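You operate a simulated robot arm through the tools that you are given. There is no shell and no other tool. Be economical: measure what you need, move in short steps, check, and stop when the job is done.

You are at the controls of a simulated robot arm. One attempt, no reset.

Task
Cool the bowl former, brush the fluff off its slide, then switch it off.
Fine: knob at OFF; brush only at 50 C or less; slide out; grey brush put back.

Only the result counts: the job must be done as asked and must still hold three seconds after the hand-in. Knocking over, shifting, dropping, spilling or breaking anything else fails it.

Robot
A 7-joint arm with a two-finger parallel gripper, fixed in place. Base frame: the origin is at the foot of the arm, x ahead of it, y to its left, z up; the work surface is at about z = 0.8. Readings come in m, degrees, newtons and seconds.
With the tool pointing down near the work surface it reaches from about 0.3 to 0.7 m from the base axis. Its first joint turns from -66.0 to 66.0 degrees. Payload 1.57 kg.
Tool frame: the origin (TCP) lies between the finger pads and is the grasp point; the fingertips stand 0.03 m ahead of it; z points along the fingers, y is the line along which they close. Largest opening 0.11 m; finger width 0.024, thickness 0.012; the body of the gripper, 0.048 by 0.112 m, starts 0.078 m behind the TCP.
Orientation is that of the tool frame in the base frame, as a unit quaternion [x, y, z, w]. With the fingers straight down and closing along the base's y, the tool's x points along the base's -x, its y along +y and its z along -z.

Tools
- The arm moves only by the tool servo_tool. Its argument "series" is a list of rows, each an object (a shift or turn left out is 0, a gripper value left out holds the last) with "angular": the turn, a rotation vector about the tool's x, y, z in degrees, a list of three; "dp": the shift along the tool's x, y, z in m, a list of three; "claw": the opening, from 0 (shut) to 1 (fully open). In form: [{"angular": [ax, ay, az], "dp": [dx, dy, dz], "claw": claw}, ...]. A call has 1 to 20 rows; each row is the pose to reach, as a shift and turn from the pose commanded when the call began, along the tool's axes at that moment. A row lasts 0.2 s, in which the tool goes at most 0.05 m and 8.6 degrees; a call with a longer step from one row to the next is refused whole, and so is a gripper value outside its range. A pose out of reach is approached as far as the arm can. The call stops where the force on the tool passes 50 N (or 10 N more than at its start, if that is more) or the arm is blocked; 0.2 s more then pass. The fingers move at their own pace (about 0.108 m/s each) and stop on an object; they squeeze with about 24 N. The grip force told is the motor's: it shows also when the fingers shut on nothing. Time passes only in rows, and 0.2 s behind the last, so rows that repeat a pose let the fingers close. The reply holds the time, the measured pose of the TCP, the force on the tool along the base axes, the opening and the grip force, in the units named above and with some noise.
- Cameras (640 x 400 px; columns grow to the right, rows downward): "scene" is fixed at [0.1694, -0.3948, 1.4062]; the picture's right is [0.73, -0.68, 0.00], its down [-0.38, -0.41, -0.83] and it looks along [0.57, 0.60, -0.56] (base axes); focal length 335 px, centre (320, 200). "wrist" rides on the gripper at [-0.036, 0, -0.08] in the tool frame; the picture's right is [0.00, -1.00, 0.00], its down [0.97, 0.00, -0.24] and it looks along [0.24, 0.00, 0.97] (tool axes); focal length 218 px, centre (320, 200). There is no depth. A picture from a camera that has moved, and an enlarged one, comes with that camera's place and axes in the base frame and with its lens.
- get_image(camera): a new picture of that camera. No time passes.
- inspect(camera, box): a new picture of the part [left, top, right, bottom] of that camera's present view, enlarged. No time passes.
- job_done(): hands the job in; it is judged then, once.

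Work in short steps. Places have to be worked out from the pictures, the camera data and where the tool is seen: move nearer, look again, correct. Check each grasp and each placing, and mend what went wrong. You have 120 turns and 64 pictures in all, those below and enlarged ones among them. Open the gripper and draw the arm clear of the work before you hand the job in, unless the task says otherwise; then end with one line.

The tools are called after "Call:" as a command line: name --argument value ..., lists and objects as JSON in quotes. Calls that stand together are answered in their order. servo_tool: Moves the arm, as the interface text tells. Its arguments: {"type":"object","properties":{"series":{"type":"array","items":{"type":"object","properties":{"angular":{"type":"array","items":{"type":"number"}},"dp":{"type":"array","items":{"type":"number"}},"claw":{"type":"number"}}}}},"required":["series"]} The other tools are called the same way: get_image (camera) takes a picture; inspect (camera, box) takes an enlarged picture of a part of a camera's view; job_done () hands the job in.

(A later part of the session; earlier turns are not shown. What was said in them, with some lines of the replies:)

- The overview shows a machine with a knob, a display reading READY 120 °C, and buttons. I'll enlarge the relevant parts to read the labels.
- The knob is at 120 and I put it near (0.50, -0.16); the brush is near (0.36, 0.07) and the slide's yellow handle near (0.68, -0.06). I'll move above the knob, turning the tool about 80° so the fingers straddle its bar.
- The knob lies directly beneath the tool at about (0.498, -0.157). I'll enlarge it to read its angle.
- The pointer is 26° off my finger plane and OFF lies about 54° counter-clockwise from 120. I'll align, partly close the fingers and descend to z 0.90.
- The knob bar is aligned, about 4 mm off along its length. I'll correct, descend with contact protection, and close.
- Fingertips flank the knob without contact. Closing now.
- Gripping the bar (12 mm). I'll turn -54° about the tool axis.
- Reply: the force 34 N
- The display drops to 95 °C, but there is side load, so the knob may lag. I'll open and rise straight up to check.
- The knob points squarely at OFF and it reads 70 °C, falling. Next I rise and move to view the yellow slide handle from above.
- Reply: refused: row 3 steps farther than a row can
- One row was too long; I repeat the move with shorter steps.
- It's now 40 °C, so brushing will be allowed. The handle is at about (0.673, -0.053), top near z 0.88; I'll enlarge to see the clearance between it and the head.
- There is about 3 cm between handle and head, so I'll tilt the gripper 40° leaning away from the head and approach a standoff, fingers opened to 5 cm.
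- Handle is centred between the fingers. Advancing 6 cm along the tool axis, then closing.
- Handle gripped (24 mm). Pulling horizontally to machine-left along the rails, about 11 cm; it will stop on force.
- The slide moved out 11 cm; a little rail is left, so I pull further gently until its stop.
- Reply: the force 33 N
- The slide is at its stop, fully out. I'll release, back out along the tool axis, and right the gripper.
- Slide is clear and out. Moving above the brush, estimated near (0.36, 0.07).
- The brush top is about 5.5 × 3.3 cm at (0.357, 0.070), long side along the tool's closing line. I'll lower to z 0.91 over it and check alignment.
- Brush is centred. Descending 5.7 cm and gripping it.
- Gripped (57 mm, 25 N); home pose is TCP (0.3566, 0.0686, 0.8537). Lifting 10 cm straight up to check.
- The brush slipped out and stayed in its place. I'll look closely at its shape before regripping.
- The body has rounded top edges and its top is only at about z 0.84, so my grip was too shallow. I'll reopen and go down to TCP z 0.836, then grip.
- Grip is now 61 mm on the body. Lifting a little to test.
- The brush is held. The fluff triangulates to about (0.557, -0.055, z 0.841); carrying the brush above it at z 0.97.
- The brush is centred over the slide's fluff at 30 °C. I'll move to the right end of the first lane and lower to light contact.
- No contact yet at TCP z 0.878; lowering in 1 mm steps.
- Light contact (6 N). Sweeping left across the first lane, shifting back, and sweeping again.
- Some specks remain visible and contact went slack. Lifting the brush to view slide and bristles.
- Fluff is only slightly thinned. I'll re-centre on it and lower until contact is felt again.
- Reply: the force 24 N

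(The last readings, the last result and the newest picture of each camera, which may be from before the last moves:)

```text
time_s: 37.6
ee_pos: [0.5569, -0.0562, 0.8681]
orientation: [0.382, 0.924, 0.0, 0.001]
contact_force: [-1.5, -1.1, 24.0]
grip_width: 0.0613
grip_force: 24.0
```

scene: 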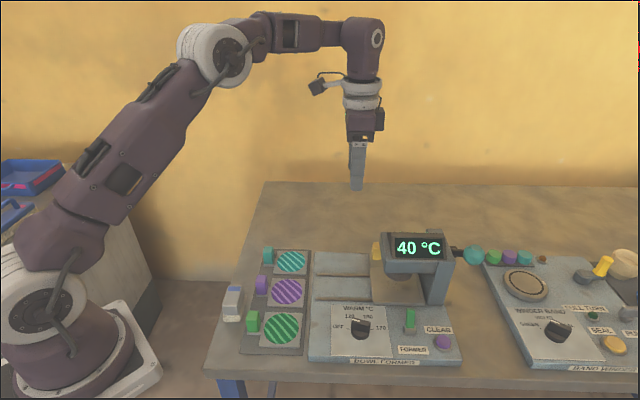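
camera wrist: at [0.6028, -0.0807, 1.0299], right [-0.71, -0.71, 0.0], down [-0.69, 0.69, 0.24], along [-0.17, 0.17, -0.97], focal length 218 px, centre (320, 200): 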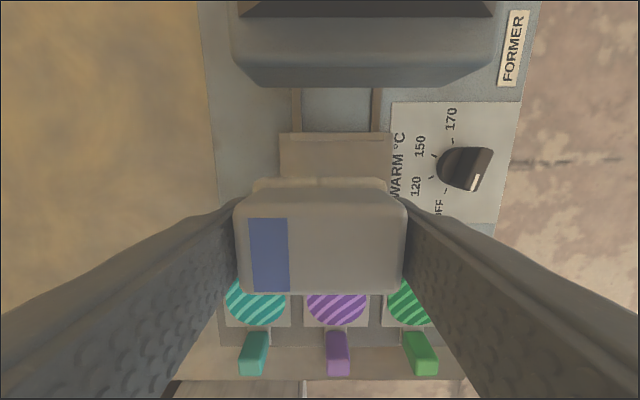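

Firm contact (24 N). Easing 1 mm and brushing front-to-back in several lanes, which does not push the slide along its rails.

Call:
servo_tool --series '[{"dp": [0, 0.012, -0.001]}, {"dp": [0, 0.024, -0.001]}, {"dp": [0, 0.012, -0.001]}, {"dp": [0, 0, -0.001]}, {"dp": [0, -0.012, -0.001]}, {"dp": [0, -0.024, -0.001]}, {"dp": [0.01, -0.024, -0.001]}, {"dp": [0.018, -0.012, -0.001]}, {"dp": [0.018, 0, -0.001]}, {"dp": [0.018, 0.012, -0.001]}, {"dp": [0.018, 0.024, -0.001]}, {"dp": [0.018, 0.012, -0.001]}, {"dp": [0.018, 0, -0.001]}, {"dp": [0.018, -0.012, -0.001]}, {"dp": [0.018, -0.024, -0.001]}]'

Call:
inspect --camera "scene" --box '[320, 190, 420, 310]'

```text
time_s: 40.8
ee_pos: [0.5278, -0.0597, 0.8684]
orientation: [0.382, 0.924, 0.0, 0.0]
contact_force: [0.1, 1.0, 1.3]
grip_width: 0.0611
grip_force: 23.8
```

```text
3.33 times, centred on (370, 250) of scene
camera zoom: at [0.1694, -0.3948, 1.4062], right [0.73, -0.68, 0.0], down [-0.38, -0.41, -0.83], along [0.57, 0.6, -0.56], focal length 1117 px, centre (153, 33)
```

zoom: 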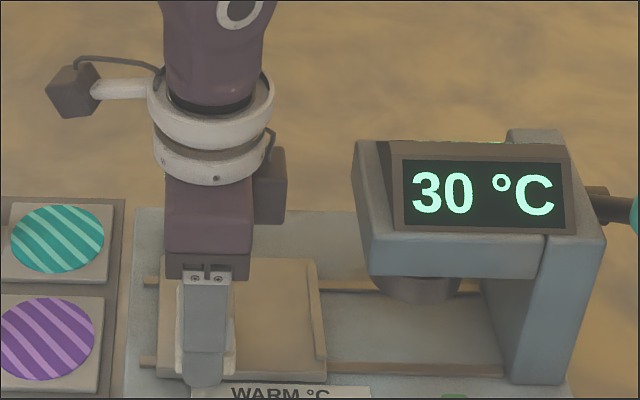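

The visible part of the slide looks clean now. I'll lift to check the rest.

Call:
servo_tool --series '[{"dp": [0, 0, -0.03]}, {"dp": [0, 0.02, -0.07]}, {"dp": [0, 0.06, -0.09]}, {"dp": [0, 0.07, -0.09]}]'

Call:
inspect --camera "scene" --box '[320, 190, 420, 310]'

```text
time_s: 41.8
ee_pos: [0.5772, -0.0096, 0.9597]
orientation: [0.383, 0.924, 0.0, 0.0]
contact_force: [-0.6, 0.0, -0.8]
grip_width: 0.061
grip_force: 23.6
```

```text
3.33 times, centred on (370, 250) of scene
camera zoom: at [0.1694, -0.3948, 1.4062], right [0.73, -0.68, 0.0], down [-0.38, -0.41, -0.83], along [0.57, 0.6, -0.56], focal length 1117 px, centre (153, 33)
```

zoom: 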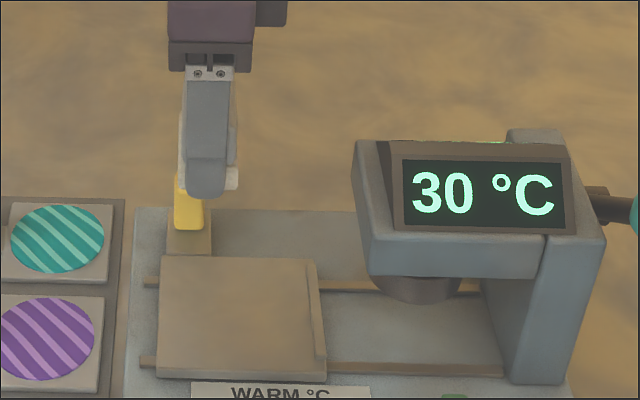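

The slide is clean. Checking the brush's attitude in the grip before putting it back.

Call:
get_image --camera "wrist"

Call:
inspect --camera "scene" --box '[350, 210, 410, 260]'

```text
19 pictures are left
camera wrist: at [0.6019, -0.0346, 1.0386], right [-0.71, -0.71, 0.0], down [-0.69, 0.69, 0.24], along [-0.17, 0.17, -0.97], focal length 218 px, centre (320, 200)
```

wrist: 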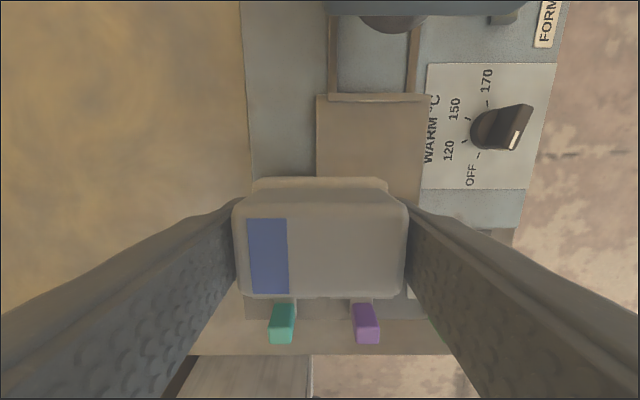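

```text
8.00 times, centred on (380, 235) of scene
camera zoom: at [0.1694, -0.3948, 1.4062], right [0.73, -0.68, 0.0], down [-0.38, -0.41, -0.83], along [0.57, 0.6, -0.56], focal length 2681 px, centre (-160, -80)
```

zoom: 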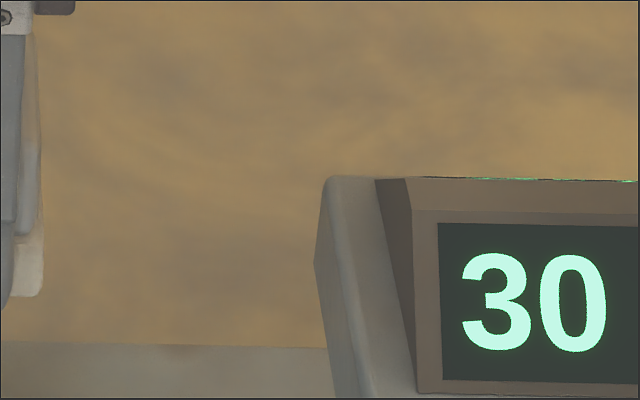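

The brush sits level. Carrying it back above its home at (0.3566, 0.0695).

Call:
servo_tool --series '[{"dp": [0.035, -0.0165, -0.01]}, {"dp": [0.07, -0.033, -0.01]}, {"dp": [0.105, -0.05, -0.01]}, {"dp": [0.14, -0.066, -0.01]}, {"dp": [0.175, -0.083, -0.01]}, {"dp": [0.2119, -0.1001, -0.01]}, {"dp": [0.2119, -0.1001, 0.03]}, {"dp": [0.2119, -0.1001, 0.07]}, {"dp": [0.2119, -0.1001, 0.09]}, {"dp": [0.2119, -0.1001, 0.09]}]'

Call:
inspect --camera "scene" --box '[190, 230, 320, 350]'

```text
time_s: 44.0
ee_pos: [0.3567, 0.0683, 0.8671]
orientation: [0.381, 0.924, 0.0, 0.0]
contact_force: [0.2, 0.4, -0.3]
grip_width: 0.0612
grip_force: 24.2
```

```text
3.33 times, centred on (255, 290) of scene
camera zoom: at [0.1694, -0.3948, 1.4062], right [0.73, -0.68, 0.0], down [-0.38, -0.41, -0.83], along [0.57, 0.6, -0.56], focal length 1117 px, centre (537, -100)
```

zoom: 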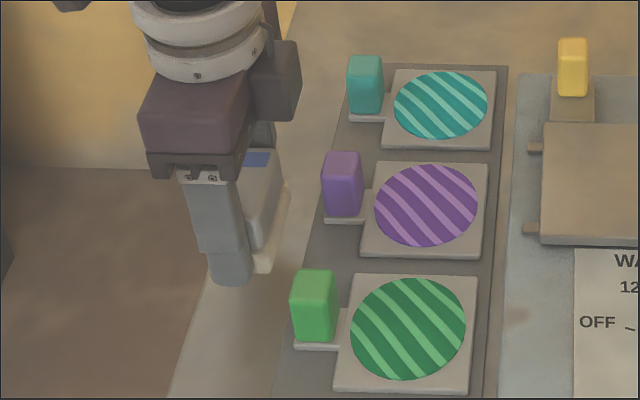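

Right above home. Lowering slowly until contact with the table.

Call:
servo_tool --series '[{"dp": [0, 0, 0.015]}, {"dp": [0, 0, 0.024]}, {"dp": [0, 0, 0.028]}, {"dp": [0, 0, 0.03]}, {"dp": [0, 0, 0.031]}, {"dp": [0, 0, 0.031]}]'

```text
time_s: 45.4
ee_pos: [0.3564, 0.0696, 0.8369]
orientation: [0.382, 0.924, 0.0, -0.001]
contact_force: [0.1, 0.2, -0.7]
grip_width: 0.0612
grip_force: 23.8
```

Call:
servo_tool --series '[{"dp": [0, 0, 0.001]}, {"dp": [0, 0, 0.002]}, {"dp": [0, 0, 0.003]}, {"dp": [0, 0, 0.003]}]'

Call:
inspect --camera "scene" --box '[190, 230, 320, 350]'

```text
time_s: 46.4
ee_pos: [0.3563, 0.0701, 0.8329]
orientation: [0.383, 0.924, 0.0, 0.0]
contact_force: [-0.5, -0.2, -0.6]
grip_width: 0.061
grip_force: 24.2
```

```text
3.33 times, centred on (255, 290) of scene
camera zoom: at [0.1694, -0.3948, 1.4062], right [0.73, -0.68, 0.0], down [-0.38, -0.41, -0.83], along [0.57, 0.6, -0.56], focal length 1117 px, centre (537, -100)
```

zoom: 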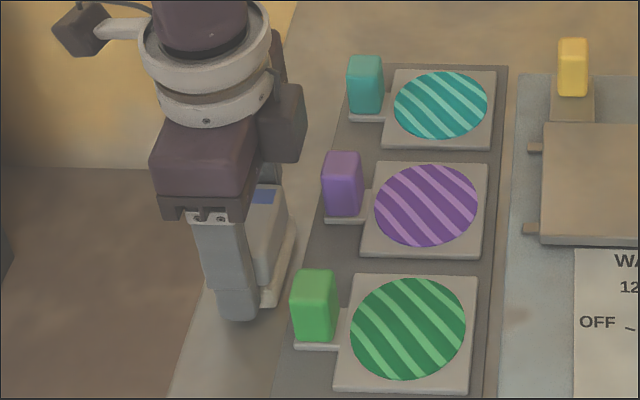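

The fingertips are almost at the table and the brush is 1–2 mm above it at most. One more millimetre, then release gently and rise.

Call:
servo_tool --series '[{"dp": [0, 0, 0.001]}, {"dp": [0, 0, 0.001], "claw": 0.6}, {"dp": [0, 0, 0.001], "claw": 0.75}, {"dp": [0, 0, 0.001]}, {"dp": [0, 0, -0.02]}, {"dp": [0, 0, -0.06]}, {"dp": [0, 0, -0.1]}, {"dp": [0, 0, -0.14]}, {"dp": [0, 0, -0.14]}]'

Call:
inspect --camera "scene" --box '[205, 270, 265, 330]'

Call:
inspect --camera "scene" --box '[300, 220, 480, 370]'

```text
time_s: 48.4
ee_pos: [0.3569, 0.0668, 0.9747]
orientation: [0.382, 0.924, 0.0, 0.0]
contact_force: [0.8, -0.5, 0.5]
grip_width: 0.0826
grip_force: 0.0
```

```text
6.67 times, centred on (235, 300) of scene
camera zoom: at [0.1694, -0.3948, 1.4062], right [0.73, -0.68, 0.0], down [-0.38, -0.41, -0.83], along [0.57, 0.6, -0.56], focal length 2234 px, centre (887, -467)
```

zoom: 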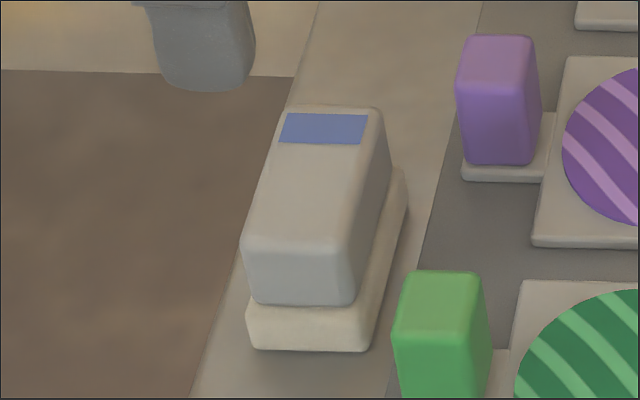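

```text
2.67 times, centred on (390, 295) of scene
camera zoom: at [0.1694, -0.3948, 1.4062], right [0.73, -0.68, 0.0], down [-0.38, -0.41, -0.83], along [0.57, 0.6, -0.56], focal length 894 px, centre (133, -53)
```

zoom: 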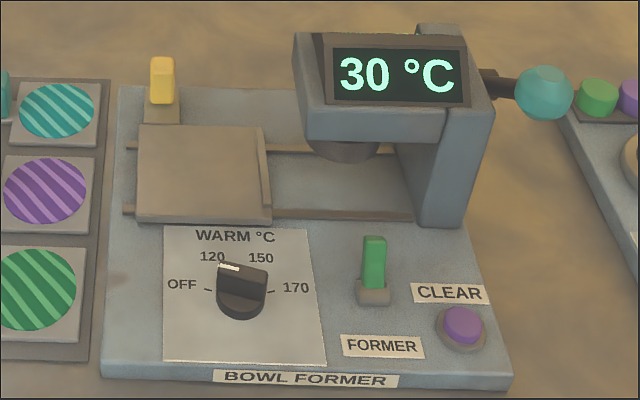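

The brush is back home and the slide is clean and out, with the knob at OFF. What remains is the green FORMER switch, its lever leaning back with tip near (0.590, -0.211, 0.856); I'll rise, rotate 90° and go above it.

Call:
servo_tool --series '[{"dp": [0, 0, -0.04]}, {"dp": [0, 0, -0.085]}, {"dp": [-0.033, -0.003, -0.1], "angular": [0, 0, 8.2]}, {"dp": [-0.066, -0.006, -0.1], "angular": [0, 0, 16.4]}, {"dp": [-0.099, -0.009, -0.1], "angular": [0, 0, 24.6]}, {"dp": [-0.132, -0.012, -0.1], "angular": [0, 0, 32.8]}, {"dp": [-0.165, -0.015, -0.1], "angular": [0, 0, 41]}, {"dp": [-0.198, -0.018, -0.1], "angular": [0, 0, 49.2]}, {"dp": [-0.231, -0.021, -0.1], "angular": [0, 0, 57.4]}, {"dp": [-0.264, -0.024, -0.1], "angular": [0, 0, 65.6]}, {"dp": [-0.297, -0.027, -0.1], "angular": [0, 0, 73.8]}, {"dp": [-0.33, -0.03, -0.1], "angular": [0, 0, 82]}, {"dp": [-0.3634, -0.0333, -0.1], "angular": [0, 0, 90]}, {"dp": [-0.3634, -0.0333, -0.1], "angular": [0, 0, 90], "claw": 0.45}]'

Call:
get_image --camera "wrist"

```text
time_s: 51.4
ee_pos: [0.5908, -0.2112, 1.074]
orientation: [0.924, 0.382, -0.001, 0.0]
contact_force: [-0.1, 0.2, -0.5]
grip_width: 0.0493
grip_force: 0.0
```

```text
13 pictures are left
camera wrist: at [0.5647, -0.2361, 1.1532], right [-0.71, 0.71, 0.0], down [0.69, 0.68, 0.24], along [0.17, 0.17, -0.97], focal length 218 px, centre (320, 200)
```

wrist: 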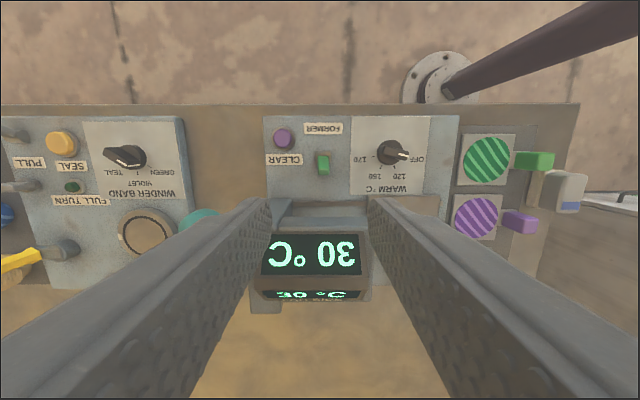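

Call:
inspect --camera "wrist" --box '[270, 110, 390, 220]'

```text
3.64 times, centred on (330, 165) of wrist
camera zoom: at [0.5647, -0.2361, 1.1532], right [-0.71, 0.71, 0.0], down [0.69, 0.68, 0.24], along [0.17, 0.17, -0.97], focal length 794 px, centre (284, 327)
```

zoom: 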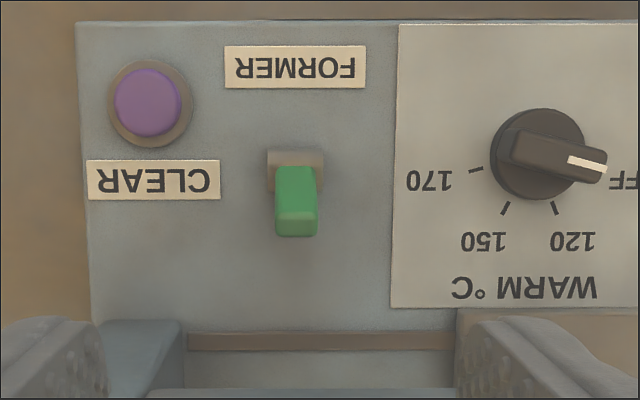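

The lever tip is between the fingers (about 3 mm off). Descending to TCP z 0.875 around it.

Call:
servo_tool --series '[{"dp": [-0.003, -0.0035, 0.045]}, {"dp": [-0.003, -0.0035, 0.09]}, {"dp": [-0.003, -0.0035, 0.13]}, {"dp": [-0.003, -0.0035, 0.165]}, {"dp": [-0.003, -0.0035, 0.185]}, {"dp": [-0.003, -0.0035, 0.199]}, {"dp": [-0.003, -0.0035, 0.199]}]'

Call:
inspect --camera "scene" --box '[340, 220, 490, 370]'

```text
time_s: 53.0
ee_pos: [0.5858, -0.21, 0.8742]
orientation: [0.924, 0.383, 0.0, 0.001]
contact_force: [-0.6, 0.1, 0.1]
grip_width: 0.0495
grip_force: 0.1
```

```text
2.67 times, centred on (415, 295) of scene
camera zoom: at [0.1694, -0.3948, 1.4062], right [0.73, -0.68, 0.0], down [-0.38, -0.41, -0.83], along [0.57, 0.6, -0.56], focal length 894 px, centre (67, -53)
```

zoom: 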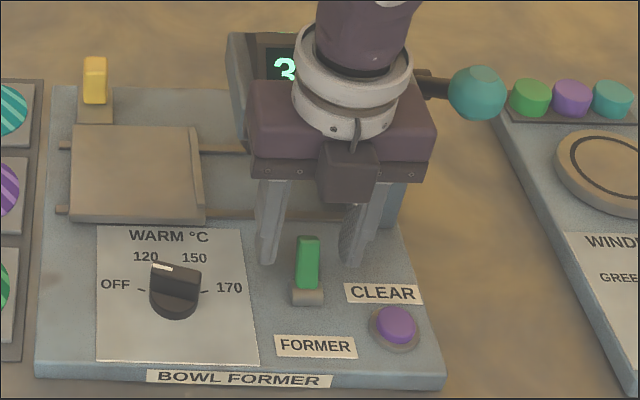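

Fingers flank the lever. Closing on it.

Call:
servo_tool --series '[{"claw": 0.05}, {"claw": 0.05}, {"claw": 0.05}]'

Call:
inspect --camera "scene" --box '[340, 220, 490, 370]'

```text
time_s: 53.8
ee_pos: [0.5845, -0.2108, 0.8746]
orientation: [0.924, 0.383, 0.001, 0.0]
contact_force: [-3.9, 2.5, -0.6]
grip_width: 0.0158
grip_force: 31.3
```

```text
2.67 times, centred on (415, 295) of scene
camera zoom: at [0.1693, -0.3948, 1.4062], right [0.73, -0.68, 0.0], down [-0.38, -0.41, -0.83], along [0.57, 0.6, -0.56], focal length 894 px, centre (67, -53)
```

zoom: 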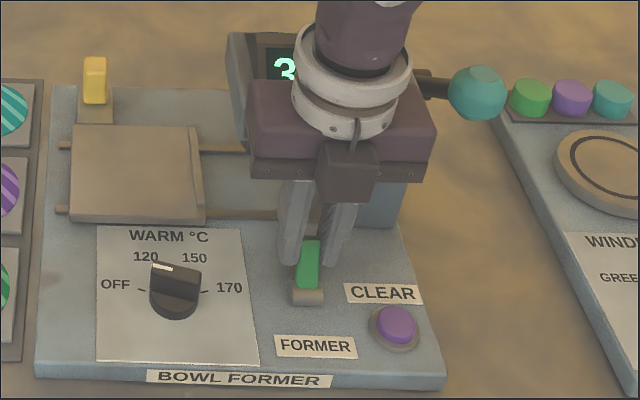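

Lever gripped (16 mm). Swinging it toward the front about 4 cm.

Call:
servo_tool --series '[{"dp": [-0.008, 0, -0.002]}, {"dp": [-0.016, 0, -0.004]}, {"dp": [-0.024, 0, -0.004]}, {"dp": [-0.032, 0, -0.002]}, {"dp": [-0.04, 0, 0]}, {"dp": [-0.04, 0, 0]}]'

Call:
inspect --camera "scene" --box '[340, 220, 490, 370]'

```text
time_s: 55.2
ee_pos: [0.5574, -0.2373, 0.8759]
orientation: [0.924, 0.382, 0.001, -0.001]
contact_force: [8.2, 20.5, 8.4]
grip_width: 0.016
grip_force: 31.7
```

```text
2.67 times, centred on (415, 295) of scene
camera zoom: at [0.1694, -0.3943, 1.4063], right [0.73, -0.68, 0.0], down [-0.38, -0.41, -0.83], along [0.57, 0.6, -0.56], focal length 894 px, centre (67, -53)
```

zoom: 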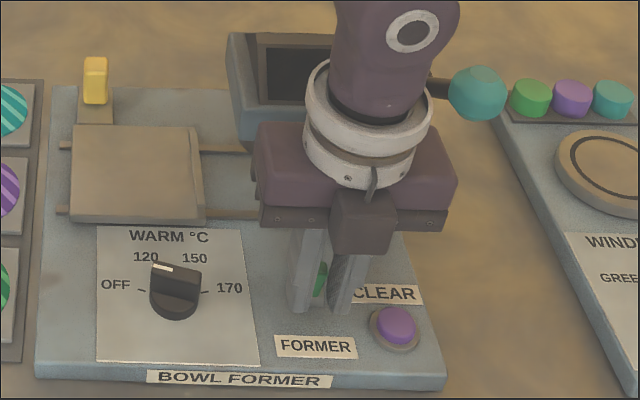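

The display went dark: the former is switched off. Releasing and rising clear.

Call:
servo_tool --series '[{"dp": [0.003, 0, 0], "claw": 0.4}, {"dp": [0.003, 0, 0]}, {"dp": [0.003, 0, 0]}, {"dp": [0, 0, -0.04]}, {"dp": [0, 0, -0.085]}, {"dp": [0, 0, -0.13]}, {"dp": [0, 0, -0.175]}, {"dp": [-0.04, 0, -0.2]}, {"dp": [-0.08, 0, -0.2]}, {"dp": [-0.08, 0, -0.2], "claw": 1}, {"dp": [-0.08, 0, -0.2], "claw": 1}]'

Call:
get_image --camera "scene"

Call:
inspect --camera "scene" --box '[300, 220, 480, 370]'

```text
time_s: 57.6
ee_pos: [0.4987, -0.2973, 1.0786]
orientation: [0.923, 0.384, -0.001, 0.0]
contact_force: [1.1, 0.2, 0.6]
grip_width: 0.1101
grip_force: 0.0
```

```text
8 pictures are left
```

scene: 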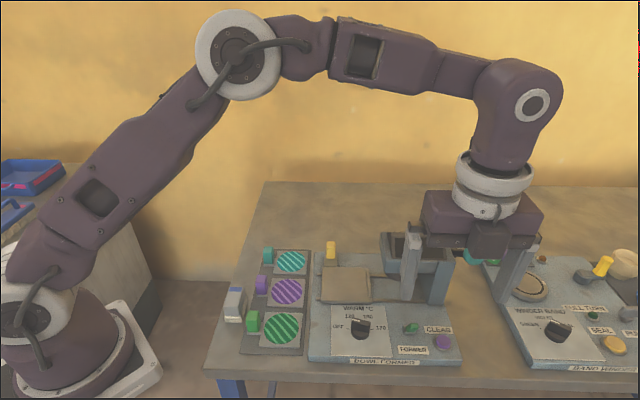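

```text
2.67 times, centred on (390, 295) of scene
camera zoom: at [0.1694, -0.3948, 1.4062], right [0.73, -0.68, 0.0], down [-0.38, -0.41, -0.83], along [0.57, 0.6, -0.56], focal length 894 px, centre (133, -53)
```

zoom: 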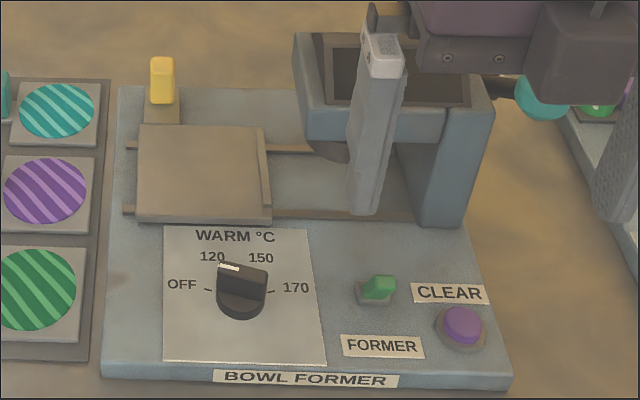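

Everything checks out: display dark, FORMER lever forward, knob at OFF, slide out and clean, brush home, and the arm clear. Handing in.

Call:
job_done

```text
The job is handed in.
```

The bowl former cooled to 30 °C before I brushed its slide clean. It is now switched off: knob at OFF, FORMER switch flipped and display dark. The slide is out, and the grey brush is back within about 2 mm of its original spot.
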